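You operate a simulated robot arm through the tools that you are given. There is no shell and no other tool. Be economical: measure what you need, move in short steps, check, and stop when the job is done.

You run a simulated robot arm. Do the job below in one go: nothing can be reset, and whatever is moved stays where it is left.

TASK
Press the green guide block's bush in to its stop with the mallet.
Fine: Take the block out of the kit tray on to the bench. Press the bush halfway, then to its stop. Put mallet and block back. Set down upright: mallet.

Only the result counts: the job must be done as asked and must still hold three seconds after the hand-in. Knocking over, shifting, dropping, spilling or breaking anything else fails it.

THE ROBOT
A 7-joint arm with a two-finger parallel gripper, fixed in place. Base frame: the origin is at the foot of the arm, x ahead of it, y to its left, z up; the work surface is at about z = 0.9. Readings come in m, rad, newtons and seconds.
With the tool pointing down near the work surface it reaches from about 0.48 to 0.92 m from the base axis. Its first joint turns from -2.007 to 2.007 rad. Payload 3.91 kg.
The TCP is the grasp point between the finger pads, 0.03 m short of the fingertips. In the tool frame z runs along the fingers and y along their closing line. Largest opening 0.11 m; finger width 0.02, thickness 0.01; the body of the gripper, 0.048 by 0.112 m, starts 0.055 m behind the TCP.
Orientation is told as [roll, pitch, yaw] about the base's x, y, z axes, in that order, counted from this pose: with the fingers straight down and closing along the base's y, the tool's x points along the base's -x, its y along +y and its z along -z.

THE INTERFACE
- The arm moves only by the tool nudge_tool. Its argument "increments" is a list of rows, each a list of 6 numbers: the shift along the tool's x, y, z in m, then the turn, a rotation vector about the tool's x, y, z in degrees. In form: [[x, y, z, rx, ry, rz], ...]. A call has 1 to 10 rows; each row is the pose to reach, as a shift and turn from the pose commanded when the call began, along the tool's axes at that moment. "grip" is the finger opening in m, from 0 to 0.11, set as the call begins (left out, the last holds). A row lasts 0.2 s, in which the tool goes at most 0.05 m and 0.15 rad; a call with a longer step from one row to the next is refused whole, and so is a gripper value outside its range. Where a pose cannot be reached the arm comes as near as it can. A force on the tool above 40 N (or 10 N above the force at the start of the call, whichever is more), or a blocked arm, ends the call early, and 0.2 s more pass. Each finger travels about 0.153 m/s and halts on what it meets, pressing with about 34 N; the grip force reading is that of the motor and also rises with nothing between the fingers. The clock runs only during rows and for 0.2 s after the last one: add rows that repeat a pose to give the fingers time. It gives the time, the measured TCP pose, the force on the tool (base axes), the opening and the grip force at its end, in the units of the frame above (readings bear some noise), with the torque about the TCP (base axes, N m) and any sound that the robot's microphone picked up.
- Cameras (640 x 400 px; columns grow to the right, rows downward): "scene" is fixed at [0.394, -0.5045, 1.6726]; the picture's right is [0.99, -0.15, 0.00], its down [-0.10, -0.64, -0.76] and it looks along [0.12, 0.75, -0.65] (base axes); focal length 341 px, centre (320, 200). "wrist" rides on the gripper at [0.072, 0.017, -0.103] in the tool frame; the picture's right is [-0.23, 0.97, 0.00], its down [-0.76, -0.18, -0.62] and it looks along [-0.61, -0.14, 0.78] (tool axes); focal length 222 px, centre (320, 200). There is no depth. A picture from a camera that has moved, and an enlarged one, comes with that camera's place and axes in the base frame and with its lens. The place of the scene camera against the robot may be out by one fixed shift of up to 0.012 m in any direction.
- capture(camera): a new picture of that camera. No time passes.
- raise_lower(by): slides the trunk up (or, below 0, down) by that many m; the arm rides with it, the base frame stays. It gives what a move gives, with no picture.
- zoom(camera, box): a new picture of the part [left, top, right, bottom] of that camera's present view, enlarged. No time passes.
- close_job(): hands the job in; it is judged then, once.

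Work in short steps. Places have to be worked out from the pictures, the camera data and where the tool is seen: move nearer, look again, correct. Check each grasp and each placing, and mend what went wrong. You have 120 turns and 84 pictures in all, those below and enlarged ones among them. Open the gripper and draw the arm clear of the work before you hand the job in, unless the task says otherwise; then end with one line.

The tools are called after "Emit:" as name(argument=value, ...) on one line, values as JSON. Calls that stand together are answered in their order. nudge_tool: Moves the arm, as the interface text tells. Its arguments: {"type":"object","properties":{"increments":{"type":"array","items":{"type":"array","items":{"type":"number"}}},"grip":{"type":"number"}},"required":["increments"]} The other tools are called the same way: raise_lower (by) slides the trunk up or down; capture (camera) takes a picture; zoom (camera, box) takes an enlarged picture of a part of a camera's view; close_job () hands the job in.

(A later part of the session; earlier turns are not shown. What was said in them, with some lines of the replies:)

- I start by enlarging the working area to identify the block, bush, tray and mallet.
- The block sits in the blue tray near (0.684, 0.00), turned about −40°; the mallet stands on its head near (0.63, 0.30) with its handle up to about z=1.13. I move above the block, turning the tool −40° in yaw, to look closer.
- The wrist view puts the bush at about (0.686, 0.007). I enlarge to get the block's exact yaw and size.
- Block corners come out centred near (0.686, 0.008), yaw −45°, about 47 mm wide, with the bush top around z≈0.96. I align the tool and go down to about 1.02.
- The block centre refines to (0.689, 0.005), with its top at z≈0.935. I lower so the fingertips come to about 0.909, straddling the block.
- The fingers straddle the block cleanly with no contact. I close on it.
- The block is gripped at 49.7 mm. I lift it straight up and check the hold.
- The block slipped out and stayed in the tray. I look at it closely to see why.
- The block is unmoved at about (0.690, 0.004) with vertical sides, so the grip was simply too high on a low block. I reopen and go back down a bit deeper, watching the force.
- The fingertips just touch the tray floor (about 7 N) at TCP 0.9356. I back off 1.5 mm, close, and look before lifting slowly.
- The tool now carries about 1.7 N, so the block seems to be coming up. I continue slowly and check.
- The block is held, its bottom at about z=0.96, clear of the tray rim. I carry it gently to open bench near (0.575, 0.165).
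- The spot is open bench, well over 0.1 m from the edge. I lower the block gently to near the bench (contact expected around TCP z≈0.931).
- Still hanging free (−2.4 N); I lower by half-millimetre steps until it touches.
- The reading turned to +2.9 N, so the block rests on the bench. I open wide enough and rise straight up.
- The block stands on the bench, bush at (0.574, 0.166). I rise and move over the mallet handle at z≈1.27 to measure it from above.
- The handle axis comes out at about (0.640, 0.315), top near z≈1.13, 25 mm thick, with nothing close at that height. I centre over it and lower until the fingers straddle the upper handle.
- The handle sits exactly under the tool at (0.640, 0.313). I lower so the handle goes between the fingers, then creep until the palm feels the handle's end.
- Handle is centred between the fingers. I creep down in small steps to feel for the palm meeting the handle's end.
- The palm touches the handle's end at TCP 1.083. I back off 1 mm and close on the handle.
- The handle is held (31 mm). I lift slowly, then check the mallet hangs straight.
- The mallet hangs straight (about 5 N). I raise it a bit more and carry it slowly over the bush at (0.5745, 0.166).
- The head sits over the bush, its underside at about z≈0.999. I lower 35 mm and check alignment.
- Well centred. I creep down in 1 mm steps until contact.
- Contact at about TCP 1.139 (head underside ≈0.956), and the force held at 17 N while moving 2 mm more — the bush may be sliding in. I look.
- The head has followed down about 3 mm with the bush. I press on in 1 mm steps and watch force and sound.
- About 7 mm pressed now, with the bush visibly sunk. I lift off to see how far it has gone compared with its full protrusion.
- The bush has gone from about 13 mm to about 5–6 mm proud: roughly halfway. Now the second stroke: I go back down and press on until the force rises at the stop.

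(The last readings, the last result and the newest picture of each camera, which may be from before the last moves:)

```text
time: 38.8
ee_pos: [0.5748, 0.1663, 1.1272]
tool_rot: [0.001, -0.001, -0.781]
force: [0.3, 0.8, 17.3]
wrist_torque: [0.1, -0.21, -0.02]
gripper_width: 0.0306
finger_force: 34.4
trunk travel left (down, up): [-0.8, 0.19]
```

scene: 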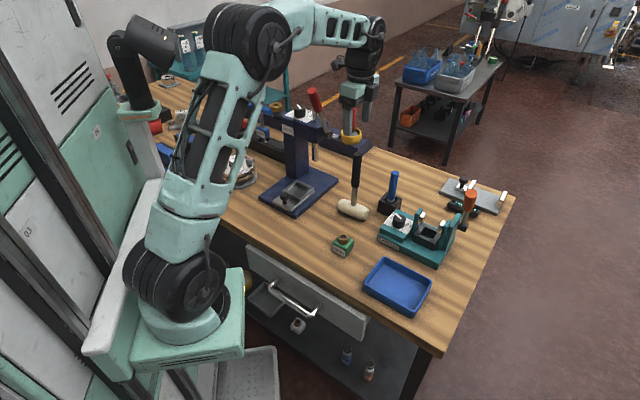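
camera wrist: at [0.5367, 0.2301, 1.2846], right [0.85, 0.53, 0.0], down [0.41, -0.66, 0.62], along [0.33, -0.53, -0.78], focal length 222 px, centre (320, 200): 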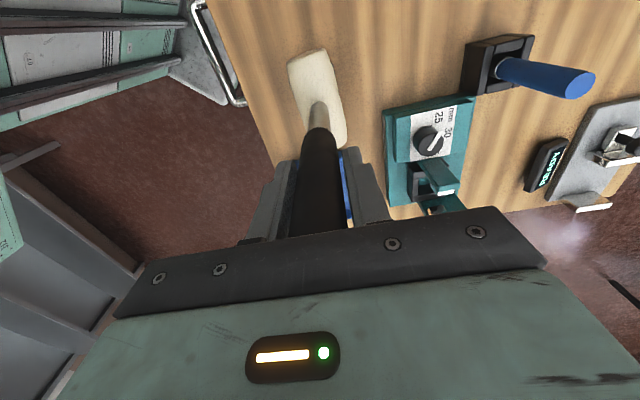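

Still sliding at 17 N. I keep pressing in small steps.

Emit:
nudge_tool(increments=[[0, 0, 0.001, 0, 0, 0], [0, 0, 0.002, 0, 0, 0]])

Emit:
nudge_tool(increments=[[0, 0, 0.001, 0, 0, 0], [0, 0, 0.002, 0, 0, 0]])

Emit:
zoom(camera="scene", box=[310, 200, 380, 270])

```text
time: 39.4
ee_pos: [0.5752, 0.1672, 1.1231]
tool_rot: [0.0, -0.001, -0.782]
force: [3.2, 1.0, 17.0]
wrist_torque: [0.23, -0.55, -0.05]
gripper_width: 0.0308
finger_force: 34.5
trunk travel left (down, up): [-0.8, 0.19]
```

```text
time: 40.0
ee_pos: [0.5739, 0.1675, 1.1223]
tool_rot: [0.004, 0.0, -0.783]
force: [1.2, 0.2, 24.2]
wrist_torque: [0.16, 0.08, 0.03]
gripper_width: 0.0307
finger_force: 34.2
trunk travel left (down, up): [-0.8, 0.19]
```

```text
5.71 times, centred on (345, 235) of scene
camera zoom: at [0.394, -0.5045, 1.6726], right [0.99, -0.15, 0.0], down [-0.1, -0.64, -0.76], along [0.12, 0.75, -0.65], focal length 1949 px, centre (177, 0)
```

zoom: 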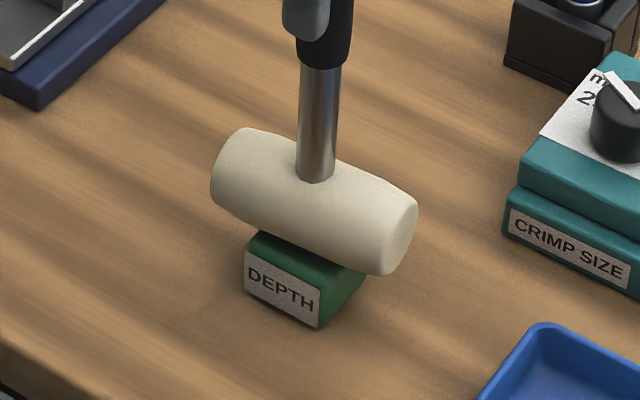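

The force has risen to 24 N: the stop or block face is reached. I press slightly further to confirm it's firm.

Emit:
nudge_tool(increments=[[0, 0, 0.001, 0, 0, 0], [0, 0, 0.002, 0, 0, 0]])

```text
time: 40.5
ee_pos: [0.5734, 0.1666, 1.124]
tool_rot: [0.003, 0.0, -0.781]
force: [-4.2, -2.5, 17.3]
wrist_torque: [-0.57, 1.12, 0.04]
gripper_width: 0.0307
finger_force: 34.2
trunk travel left (down, up): [-0.8, 0.19]
stopped in row 2: the force on the tool passed its limit at 42 N (the readings are from after the stop); the commanded pose is now the measured one
```

Force shot past 40 N — a hard stop. I lift off and inspect the bush.

Emit:
nudge_tool(increments=[[0, 0, -0.003, 0, 0, 0], [0, 0, -0.015, 0, 0, 0], [0, 0, -0.035, 0, 0, 0], [0, 0, -0.055, 0, 0, 0], [0, 0, -0.065, 0, 0, 0], [0, 0, -0.065, 0, 0, 0]])

Emit:
zoom(camera="scene", box=[310, 200, 380, 270])

Emit:
capture(camera="wrist")

```text
time: 41.9
ee_pos: [0.5728, 0.1651, 1.1863]
tool_rot: [0.002, 0.0, -0.784]
force: [0.3, -0.7, -4.1]
wrist_torque: [0.0, -0.02, 0.03]
gripper_width: 0.0309
finger_force: 33.8
trunk travel left (down, up): [-0.8, 0.19]
```

```text
5.71 times, centred on (345, 235) of scene
camera zoom: at [0.394, -0.5045, 1.6726], right [0.99, -0.15, 0.0], down [-0.1, -0.64, -0.76], along [0.12, 0.75, -0.65], focal length 1949 px, centre (177, 0)
```

zoom: 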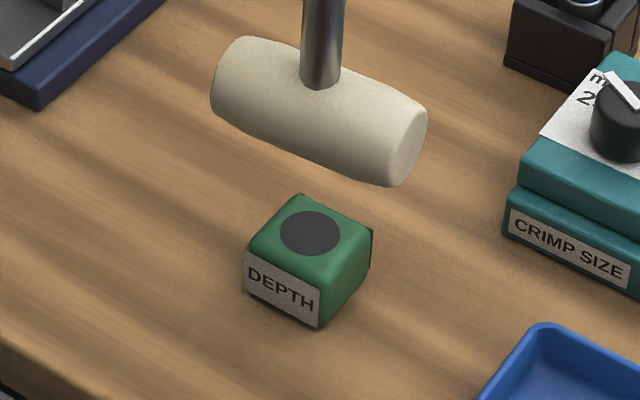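

```text
43 pictures are left
camera wrist: at [0.5351, 0.2288, 1.29], right [0.85, 0.53, 0.0], down [0.41, -0.66, 0.62], along [0.33, -0.53, -0.78], focal length 222 px, centre (320, 200)
```

wrist: 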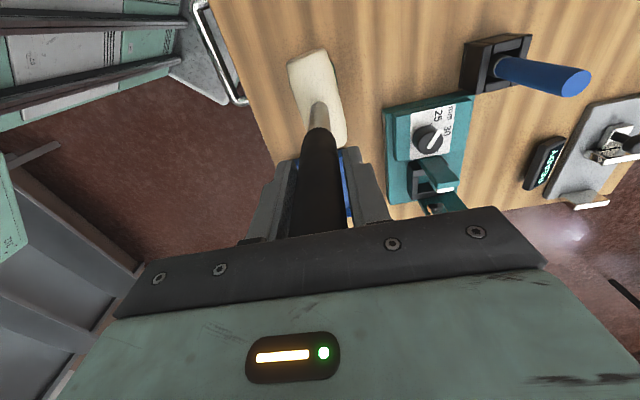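

The bush is flush with the block top, at its stop. Now I carry the mallet back to its place at (0.6405, 0.3148).

Emit:
nudge_tool(increments=[[0.003, 0.009, 0, 0, 0, 0], [0.009, 0.025, 0, 0, 0, 0], [0.017, 0.045, 0, 0, 0, 0], [0.025, 0.066, 0, 0, 0, 0], [0.033, 0.087, 0, 0, 0, 0], [0.041, 0.108, 0, 0, 0, 0], [0.049, 0.129, 0, 0, 0, 0], [0.055, 0.145, 0, 0, 0, 0], [0.0576, 0.1531, 0, 0, 0, 0], [0.0576, 0.1531, 0, 0, 0, 0]])

Emit:
nudge_tool(increments=[[0, 0, 0.01, 0, 0, 0], [0, 0, 0.025, 0, 0, 0], [0, 0, 0.045, 0, 0, 0], [0, 0, 0.065, 0, 0, 0], [0, 0, 0.08, 0, 0, 0], [0, 0, 0.09, 0, 0, 0], [0, 0, 0.09, 0, 0, 0]])

Emit:
zoom(camera="scene", box=[310, 110, 410, 230])

```text
time: 44.1
ee_pos: [0.641, 0.3144, 1.1865]
tool_rot: [0.001, 0.0, -0.782]
force: [-0.4, -0.3, -4.2]
wrist_torque: [-0.03, 0.0, 0.02]
gripper_width: 0.0308
finger_force: 34.4
trunk travel left (down, up): [-0.8, 0.19]
```

```text
time: 45.7
ee_pos: [0.6409, 0.3164, 1.0977]
tool_rot: [0.001, -0.001, -0.782]
force: [0.3, 0.6, -5.1]
wrist_torque: [0.01, -0.02, 0.02]
gripper_width: 0.0308
finger_force: 34.2
trunk travel left (down, up): [-0.8, 0.19]
```

```text
3.33 times, centred on (360, 170) of scene
camera zoom: at [0.394, -0.5045, 1.6726], right [0.99, -0.15, 0.0], down [-0.1, -0.64, -0.76], along [0.12, 0.75, -0.65], focal length 1137 px, centre (187, 300)
```

zoom: 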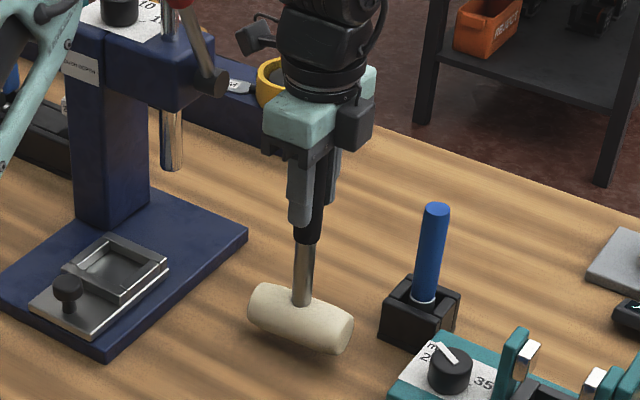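

Position matches the original. About 14 mm remain; I lower gently to contact.

Emit:
nudge_tool(increments=[[0, 0, 0.004, 0, 0, 0], [0, 0, 0.008, 0, 0, 0], [0, 0, 0.011, 0, 0, 0]])

Emit:
nudge_tool(increments=[[0, 0, 0.001, 0, 0, 0], [0, 0, 0.002, 0, 0, 0]])

Emit:
nudge_tool(increments=[[0, 0, 0.0005, 0, 0, 0], [0, 0, 0.001, 0, 0, 0]])

```text
time: 46.5
ee_pos: [0.6397, 0.3165, 1.0864]
tool_rot: [0.003, 0.001, -0.783]
force: [-0.2, -1.0, -4.3]
wrist_torque: [-0.01, -0.01, 0.02]
gripper_width: 0.0306
finger_force: 33.6
trunk travel left (down, up): [-0.8, 0.19]
```

```text
time: 47.1
ee_pos: [0.6417, 0.3159, 1.0852]
tool_rot: [0.001, 0.002, -0.783]
force: [0.1, 0.5, -4.4]
wrist_torque: [0.03, -0.01, 0.0]
gripper_width: 0.0309
finger_force: 34.3
trunk travel left (down, up): [-0.8, 0.19]
```

```text
time: 47.7
ee_pos: [0.6414, 0.3162, 1.0832]
tool_rot: [0.002, 0.0, -0.783]
force: [-0.5, 0.2, -4.2]
wrist_torque: [-0.05, -0.01, 0.01]
gripper_width: 0.0307
finger_force: 33.5
trunk travel left (down, up): [-0.8, 0.19]
```

Emit:
nudge_tool(increments=[[0, 0, 0.0005, 0, 0, 0], [0, 0, 0.001, 0, 0, 0]])

```text
time: 48.3
ee_pos: [0.641, 0.316, 1.0833]
tool_rot: [0.004, 0.0, -0.783]
force: [0.3, -2.8, 7.8]
wrist_torque: [-0.24, 0.55, 0.11]
gripper_width: 0.0306
finger_force: 34.2
trunk travel left (down, up): [-0.8, 0.19]
```

The head is on the bench (+7.8 N). I ease off half a millimetre and open the fingers.

Emit:
nudge_tool(increments=[[0, 0, -0.0005, 0, 0, 0], [0, 0, -0.0005, 0, 0, 0]])

Emit:
nudge_tool(increments=[[0, 0, 0, 0, 0, 0], [0, 0, 0, 0, 0, 0], [0, 0, 0, 0, 0, 0]], grip=0.08)

Emit:
capture(camera="wrist")

Emit:
zoom(camera="scene", box=[310, 110, 410, 230])

```text
time: 48.9
ee_pos: [0.641, 0.3154, 1.0838]
tool_rot: [0.005, 0.0, -0.783]
force: [2.2, -2.5, 12.4]
wrist_torque: [-0.1, 0.52, 0.07]
gripper_width: 0.0309
finger_force: 33.7
trunk travel left (down, up): [-0.8, 0.19]
```

```text
time: 49.7
ee_pos: [0.6407, 0.3155, 1.0811]
tool_rot: [0.003, 0.0, -0.784]
force: [3.0, -0.4, 13.5]
wrist_torque: [0.05, 0.17, -0.02]
gripper_width: 0.0803
finger_force: 0.0
trunk travel left (down, up): [-0.8, 0.19]
```

```text
41 pictures are left
camera wrist: at [0.6034, 0.3787, 1.1862], right [0.85, 0.53, 0.0], down [0.41, -0.66, 0.62], along [0.33, -0.53, -0.78], focal length 222 px, centre (320, 200)
```

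wrist: 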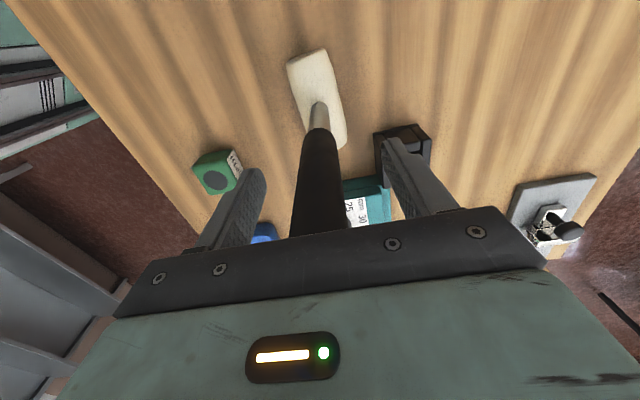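

```text
3.33 times, centred on (360, 170) of scene
camera zoom: at [0.394, -0.5045, 1.6726], right [0.99, -0.15, 0.0], down [-0.1, -0.64, -0.76], along [0.12, 0.75, -0.65], focal length 1137 px, centre (187, 300)
```

zoom: 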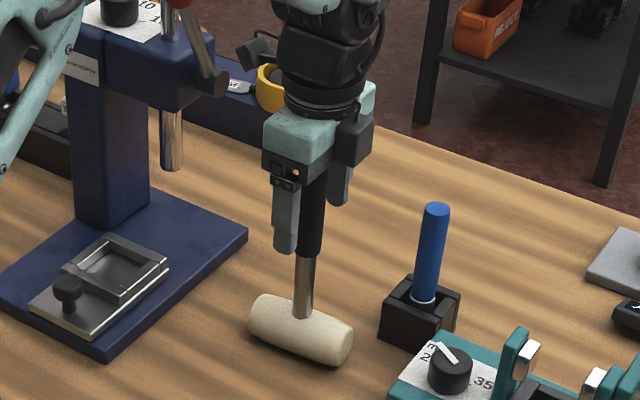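

The mallet stands upright within a few mm of its original spot. I rise straight up clear of the handle.

Emit:
nudge_tool(increments=[[0, 0, -0.003, 0, 0, 0], [0, 0, -0.01, 0, 0, 0], [0, 0, -0.03, 0, 0, 0], [0, 0, -0.06, 0, 0, 0], [0, 0, -0.09, 0, 0, 0], [0, 0, -0.12, 0, 0, 0], [0, 0, -0.15, 0, 0, 0]])

Emit:
capture(camera="scene")

Emit:
zoom(camera="scene", box=[310, 130, 410, 230])

```text
time: 51.3
ee_pos: [0.6405, 0.3138, 1.2325]
tool_rot: [0.002, -0.001, -0.783]
force: [-0.1, 0.0, -0.8]
wrist_torque: [0.02, 0.0, -0.01]
gripper_width: 0.0799
finger_force: 0.1
trunk travel left (down, up): [-0.8, 0.19]
```

```text
39 pictures are left
```

scene: 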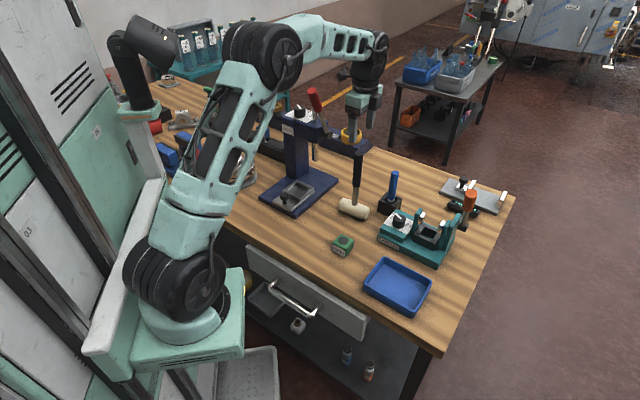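

```text
4.00 times, centred on (360, 180) of scene
camera zoom: at [0.394, -0.5045, 1.6726], right [0.99, -0.15, 0.0], down [-0.1, -0.64, -0.76], along [0.12, 0.75, -0.65], focal length 1364 px, centre (160, 280)
```

zoom: 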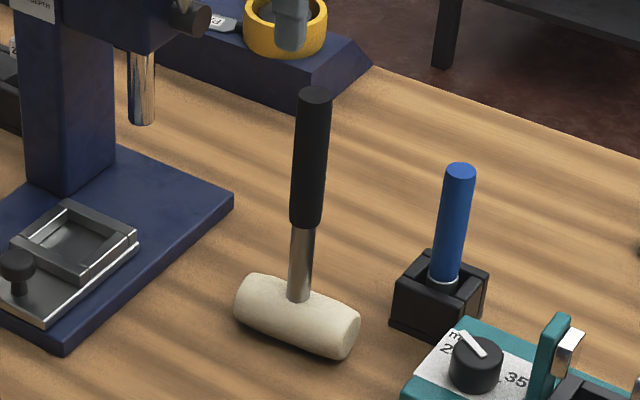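

The mallet stands upright. Now back to the block: I move over it, lower to z≈1.02 and check.

Emit:
nudge_tool(increments=[[-0.0147, -0.038, 0, 0, 0, 0], [-0.0293, -0.076, 0, 0, 0, 0], [-0.044, -0.114, 0, 0, 0, 0], [-0.0587, -0.152, 0, 0, 0, 0], [-0.0587, -0.152, 0.045, 0, 0, 0], [-0.0587, -0.152, 0.09, 0, 0, 0], [-0.0587, -0.152, 0.135, 0, 0, 0], [-0.0587, -0.152, 0.18, 0, 0, 0], [-0.0587, -0.152, 0.21, 0, 0, 0], [-0.0587, -0.152, 0.21, 0, 0, 0]], grip=0.075)

Emit:
capture(camera="wrist")

Emit:
zoom(camera="scene", box=[300, 190, 390, 270])

```text
time: 53.5
ee_pos: [0.5755, 0.1665, 1.0236]
tool_rot: [0.003, 0.0, -0.784]
force: [0.1, -0.5, -0.5]
wrist_torque: [0.02, 0.0, 0.02]
gripper_width: 0.0749
finger_force: 0.0
trunk travel left (down, up): [-0.8, 0.19]
```

```text
37 pictures are left
camera wrist: at [0.5368, 0.2296, 1.1264], right [0.85, 0.53, 0.0], down [0.41, -0.66, 0.62], along [0.33, -0.53, -0.78], focal length 222 px, centre (320, 200)
```

wrist: 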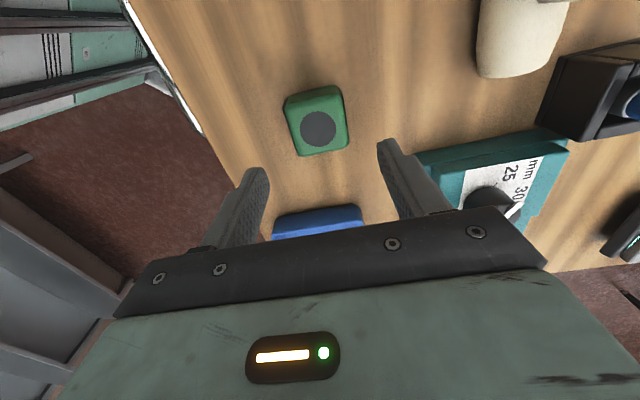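

```text
5.00 times, centred on (345, 230) of scene
camera zoom: at [0.394, -0.5045, 1.6726], right [0.99, -0.15, 0.0], down [-0.1, -0.64, -0.76], along [0.12, 0.75, -0.65], focal length 1706 px, centre (195, 50)
```

zoom: 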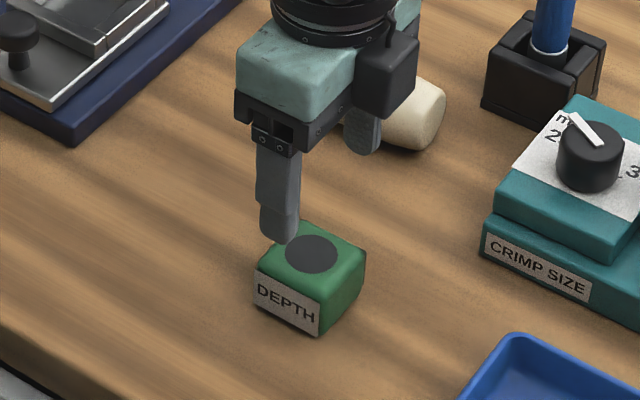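

The block is centred under the tool. I descend to TCP ≈0.9335 and grip low.

Emit:
nudge_tool(increments=[[0, 0, 0.03, 0, 0, 0], [0, 0, 0.06, 0, 0, 0], [0, 0, 0.078, 0, 0, 0], [0, 0, 0.086, 0, 0, 0], [0, 0, 0.089, 0, 0, 0], [0, 0, 0.089, 0, 0, 0]])

Emit:
nudge_tool(increments=[[0, 0, 0, 0, 0, 0], [0, 0, 0, 0, 0, 0], [0, 0, 0, 0, 0, 0]], grip=0.0)

Emit:
nudge_tool(increments=[[0, 0, -0.002, 0, 0, 0], [0, 0, -0.005, 0, 0, 0], [0, 0, -0.01, 0, 0, 0], [0, 0, -0.017, 0, 0, 0], [0, 0, -0.025, 0, 0, 0], [0, 0, -0.034, 0, 0, 0], [0, 0, -0.043, 0, 0, 0], [0, 0, -0.052, 0, 0, 0], [0, 0, -0.06, 0, 0, 0], [0, 0, -0.068, 0, 0, 0]])

Emit:
zoom(camera="scene", box=[300, 190, 390, 270])

```text
time: 54.9
ee_pos: [0.577, 0.167, 0.9337]
tool_rot: [0.001, 0.001, -0.783]
force: [0.7, -0.3, -0.6]
wrist_torque: [0.02, 0.03, -0.01]
gripper_width: 0.075
finger_force: 0.0
trunk travel left (down, up): [-0.8, 0.19]
```

```text
time: 55.7
ee_pos: [0.5758, 0.1674, 0.9336]
tool_rot: [0.001, 0.001, -0.785]
force: [-0.2, -0.3, 1.1]
wrist_torque: [-0.01, 0.09, 0.01]
gripper_width: 0.0495
finger_force: 34.5
trunk travel left (down, up): [-0.8, 0.19]
```

```text
time: 57.9
ee_pos: [0.5761, 0.1654, 1.0011]
tool_rot: [0.001, -0.001, -0.781]
force: [-0.4, 0.2, -2.7]
wrist_torque: [0.05, 0.02, 0.03]
gripper_width: 0.05
finger_force: 33.5
trunk travel left (down, up): [-0.8, 0.19]
```

```text
5.00 times, centred on (345, 230) of scene
camera zoom: at [0.394, -0.5045, 1.6726], right [0.99, -0.15, 0.0], down [-0.1, -0.64, -0.76], along [0.12, 0.75, -0.65], focal length 1706 px, centre (195, 50)
```

zoom: 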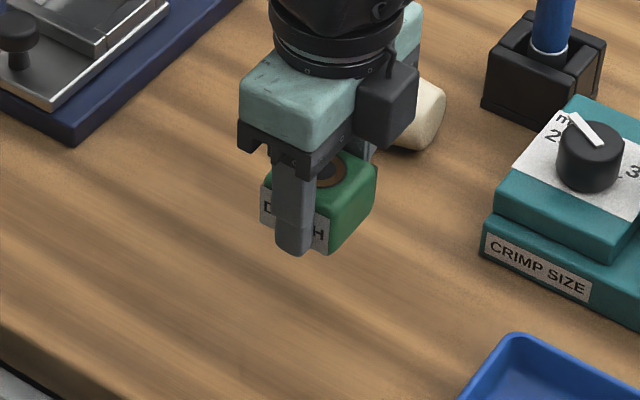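

The block is held and lifted. I carry it back over the tray at (0.689, 0.006).

Emit:
nudge_tool(increments=[[-0.008, -0.0015, 0, 0, 0, 0], [-0.028, -0.005, 0, 0, 0, 0], [-0.05, -0.009, 0, 0, 0, 0], [-0.072, -0.012, 0, 0, 0, 0], [-0.094, -0.016, 0, 0, 0, 0], [-0.116, -0.02, 0, 0, 0, 0], [-0.138, -0.024, 0, 0, 0, 0], [-0.16, -0.0275, 0, 0, 0, 0], [-0.181, -0.031, 0, 0, 0, 0], [-0.1938, -0.0332, 0, 0, 0, 0]])

Emit:
zoom(camera="scene", box=[350, 230, 450, 330])

Emit:
capture(camera="wrist")

```text
time: 60.1
ee_pos: [0.691, 0.0056, 1.0003]
tool_rot: [0.002, 0.001, -0.78]
force: [0.4, 0.0, -2.8]
wrist_torque: [-0.03, -0.01, -0.01]
gripper_width: 0.0498
finger_force: 34.1
trunk travel left (down, up): [-0.8, 0.19]
```

```text
4.00 times, centred on (400, 280) of scene
camera zoom: at [0.394, -0.5045, 1.6726], right [0.99, -0.15, 0.0], down [-0.1, -0.64, -0.76], along [0.12, 0.75, -0.65], focal length 1364 px, centre (0, -120)
```

zoom: 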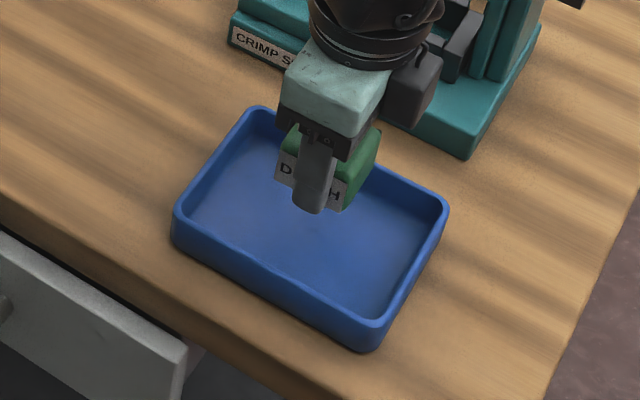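

```text
33 pictures are left
camera wrist: at [0.6532, 0.0696, 1.1038], right [0.85, 0.53, 0.0], down [0.41, -0.66, 0.62], along [0.33, -0.53, -0.78], focal length 222 px, centre (320, 200)
```

wrist: 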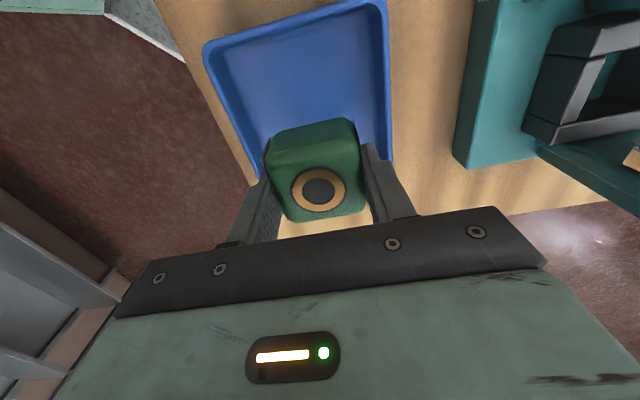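

Aligned over the tray, bush ring visibly flush. I lower to just above the tray floor (contact expected near TCP 0.939), then creep.

Emit:
nudge_tool(increments=[[0, 0, 0.01, 0, 0, 0], [0, 0, 0.025, 0, 0, 0], [0, 0, 0.04, 0, 0, 0], [0, 0, 0.05, 0, 0, 0], [0, 0, 0.056, 0, 0, 0], [0, 0, 0.058, 0, 0, 0]])

Emit:
nudge_tool(increments=[[0, 0, 0.001, 0, 0, 0], [0, 0, 0.002, 0, 0, 0]])

Emit:
nudge_tool(increments=[[0, 0, 0.0005, 0, 0, 0], [0, 0, 0.001, 0, 0, 0]])

```text
time: 61.5
ee_pos: [0.6916, 0.0076, 0.9445]
tool_rot: [0.003, 0.0, -0.783]
force: [-0.1, -0.7, -2.9]
wrist_torque: [-0.02, -0.01, 0.0]
gripper_width: 0.0494
finger_force: 33.8
trunk travel left (down, up): [-0.8, 0.19]
```

```text
time: 62.1
ee_pos: [0.6915, 0.0067, 0.9421]
tool_rot: [0.002, 0.0, -0.783]
force: [0.7, -0.2, -2.6]
wrist_torque: [0.03, 0.0, 0.03]
gripper_width: 0.0498
finger_force: 34.0
trunk travel left (down, up): [-0.8, 0.19]
```

```text
time: 62.7
ee_pos: [0.6895, 0.0055, 0.9384]
tool_rot: [0.002, 0.001, -0.784]
force: [-0.8, 0.7, -2.5]
wrist_torque: [-0.03, -0.02, -0.02]
gripper_width: 0.0495
finger_force: 34.1
trunk travel left (down, up): [-0.8, 0.19]
```

Emit:
nudge_tool(increments=[[0, 0, 0.0005, 0, 0, 0], [0, 0, 0.001, 0, 0, 0]])

Emit:
nudge_tool(increments=[[0, 0, 0.0005, 0, 0, 0], [0, 0, 0.001, 0, 0, 0]])

```text
time: 63.3
ee_pos: [0.6905, 0.0066, 0.9399]
tool_rot: [0.001, -0.001, -0.783]
force: [-1.9, -2.4, 6.5]
wrist_torque: [-0.14, 0.27, 0.01]
gripper_width: 0.0492
finger_force: 33.9
trunk travel left (down, up): [-0.8, 0.19]
```

```text
time: 63.9
ee_pos: [0.6906, 0.0073, 0.9402]
tool_rot: [0.008, -0.002, -0.783]
force: [2.0, -1.2, 17.0]
wrist_torque: [-0.19, 0.5, 0.06]
gripper_width: 0.0495
finger_force: 33.6
trunk travel left (down, up): [-0.8, 0.19]
```

The block rests on the tray floor (17 N). I ease off 1 mm, open to 75 mm and rise.

Emit:
nudge_tool(increments=[[0, 0, -0.001, 0, 0, 0], [0, 0, -0.001, 0, 0, 0]])

Emit:
nudge_tool(increments=[[0, 0, 0, 0, 0, 0], [0, 0, 0, 0, 0, 0], [0, 0, -0.005, 0, 0, 0], [0, 0, -0.03, 0, 0, 0], [0, 0, -0.07, 0, 0, 0], [0, 0, -0.11, 0, 0, 0], [0, 0, -0.15, 0, 0, 0], [0, 0, -0.19, 0, 0, 0], [0, 0, -0.23, 0, 0, 0], [0, 0, -0.25, 0, 0, 0]], grip=0.075)

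Emit:
nudge_tool(increments=[[0.04, 0, -0.02, 0, 0, 0], [0.08, 0, -0.04, 0, 0, 0], [0.12, 0, -0.06, 0, 0, 0], [0.12, 0, -0.06, 0, 0, 0]])

Emit:
capture(camera="scene")

Emit:
zoom(camera="scene", box=[320, 160, 460, 330])

Emit:
zoom(camera="scene", box=[360, 250, 440, 320])

```text
time: 64.5
ee_pos: [0.6894, 0.0062, 0.9398]
tool_rot: [0.005, 0.001, -0.784]
force: [2.8, -1.4, 9.1]
wrist_torque: [-0.09, 0.16, 0.03]
gripper_width: 0.0498
finger_force: 34.4
trunk travel left (down, up): [-0.8, 0.19]
```

```text
time: 66.7
ee_pos: [0.6914, 0.0056, 1.1897]
tool_rot: [0.003, -0.003, -0.783]
force: [-0.7, 0.3, 1.2]
wrist_torque: [-0.01, 0.03, 0.0]
gripper_width: 0.0752
finger_force: 0.0
trunk travel left (down, up): [-0.8, 0.19]
```

```text
time: 67.7
ee_pos: [0.6049, 0.0923, 1.2509]
tool_rot: [0.001, 0.001, -0.783]
force: [0.0, 0.2, -0.1]
wrist_torque: [-0.04, 0.03, 0.03]
gripper_width: 0.0752
finger_force: 0.1
trunk travel left (down, up): [-0.8, 0.19]
```

```text
32 pictures are left
```

scene: 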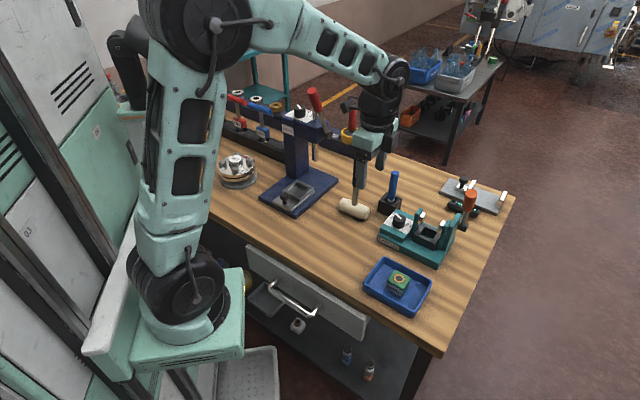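

```text
2.35 times, centred on (390, 245) of scene
camera zoom: at [0.394, -0.5045, 1.6726], right [0.99, -0.15, 0.0], down [-0.1, -0.64, -0.76], along [0.12, 0.75, -0.65], focal length 803 px, centre (155, 94)
```

zoom: 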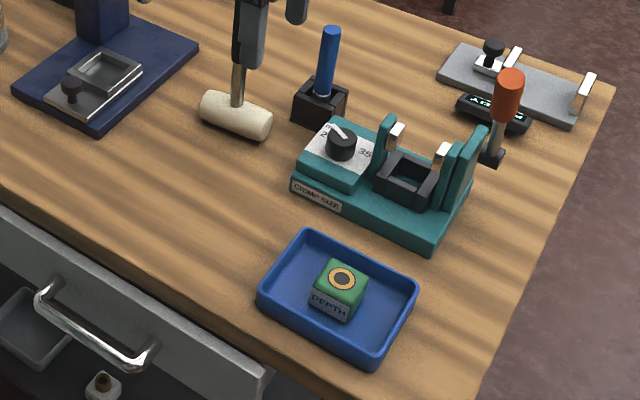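

```text
5.71 times, centred on (400, 285) of scene
camera zoom: at [0.394, -0.5045, 1.6726], right [0.99, -0.15, 0.0], down [-0.1, -0.64, -0.76], along [0.12, 0.75, -0.65], focal length 1949 px, centre (-137, -286)
```

zoom: 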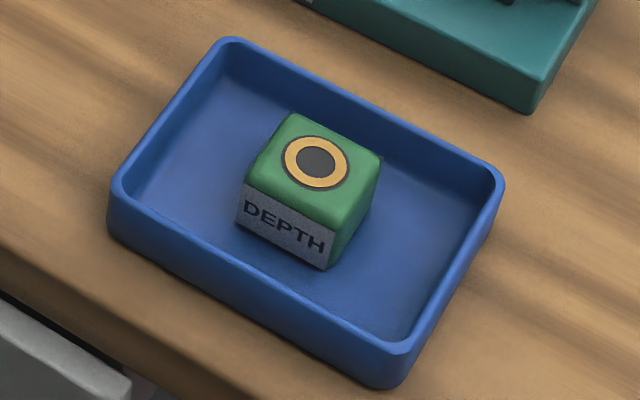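

Everything is back in place. The ring looks slightly different than on the bench, so I look closer to be sure the bush is still fully in.

Emit:
zoom(camera="scene", box=[384, 266, 416, 290])

Emit:
capture(camera="wrist")

```text
16.00 times, centred on (400, 278) of scene
camera zoom: at [0.394, -0.5045, 1.6726], right [0.99, -0.15, 0.0], down [-0.1, -0.64, -0.76], along [0.12, 0.75, -0.65], focal length 5458 px, centre (-960, -1048)
```

zoom: 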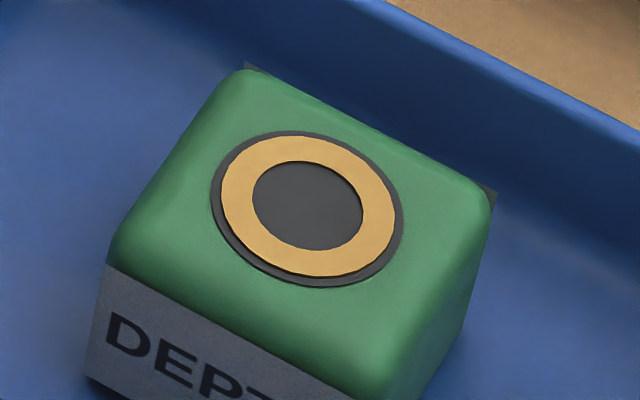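

```text
28 pictures are left
camera wrist: at [0.5676, 0.1554, 1.3533], right [0.85, 0.53, 0.0], down [0.41, -0.66, 0.62], along [0.33, -0.53, -0.78], focal length 222 px, centre (320, 200)
```

wrist: 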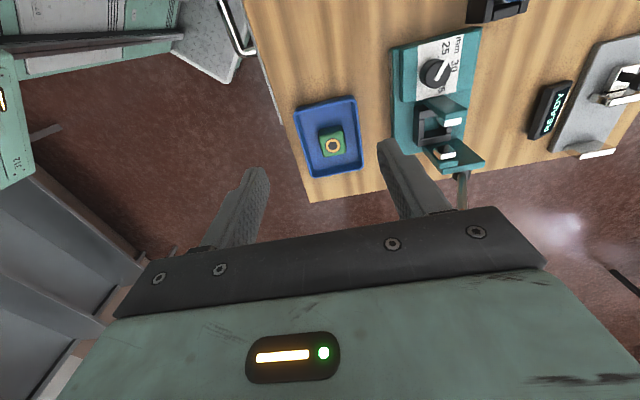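

The bush sits flush at its stop, and the block is back in the tray at its old place and heading. The mallet stands upright, and the arm is clear with the gripper open, so I hand in.

Emit:
close_job()

```text
The job is handed in.
```

I took the block out on to the bench and pressed the bush about halfway. A second stroke took it to a firm stop, level with the block's top face. I then put the block back in the tray at its old place and stood the mallet upright about 3–4 mm from where it was. The ring sits up to about 0.7 mm higher now than right after pressing, which I judged to be its resting place at the stop, so I did not press it again.
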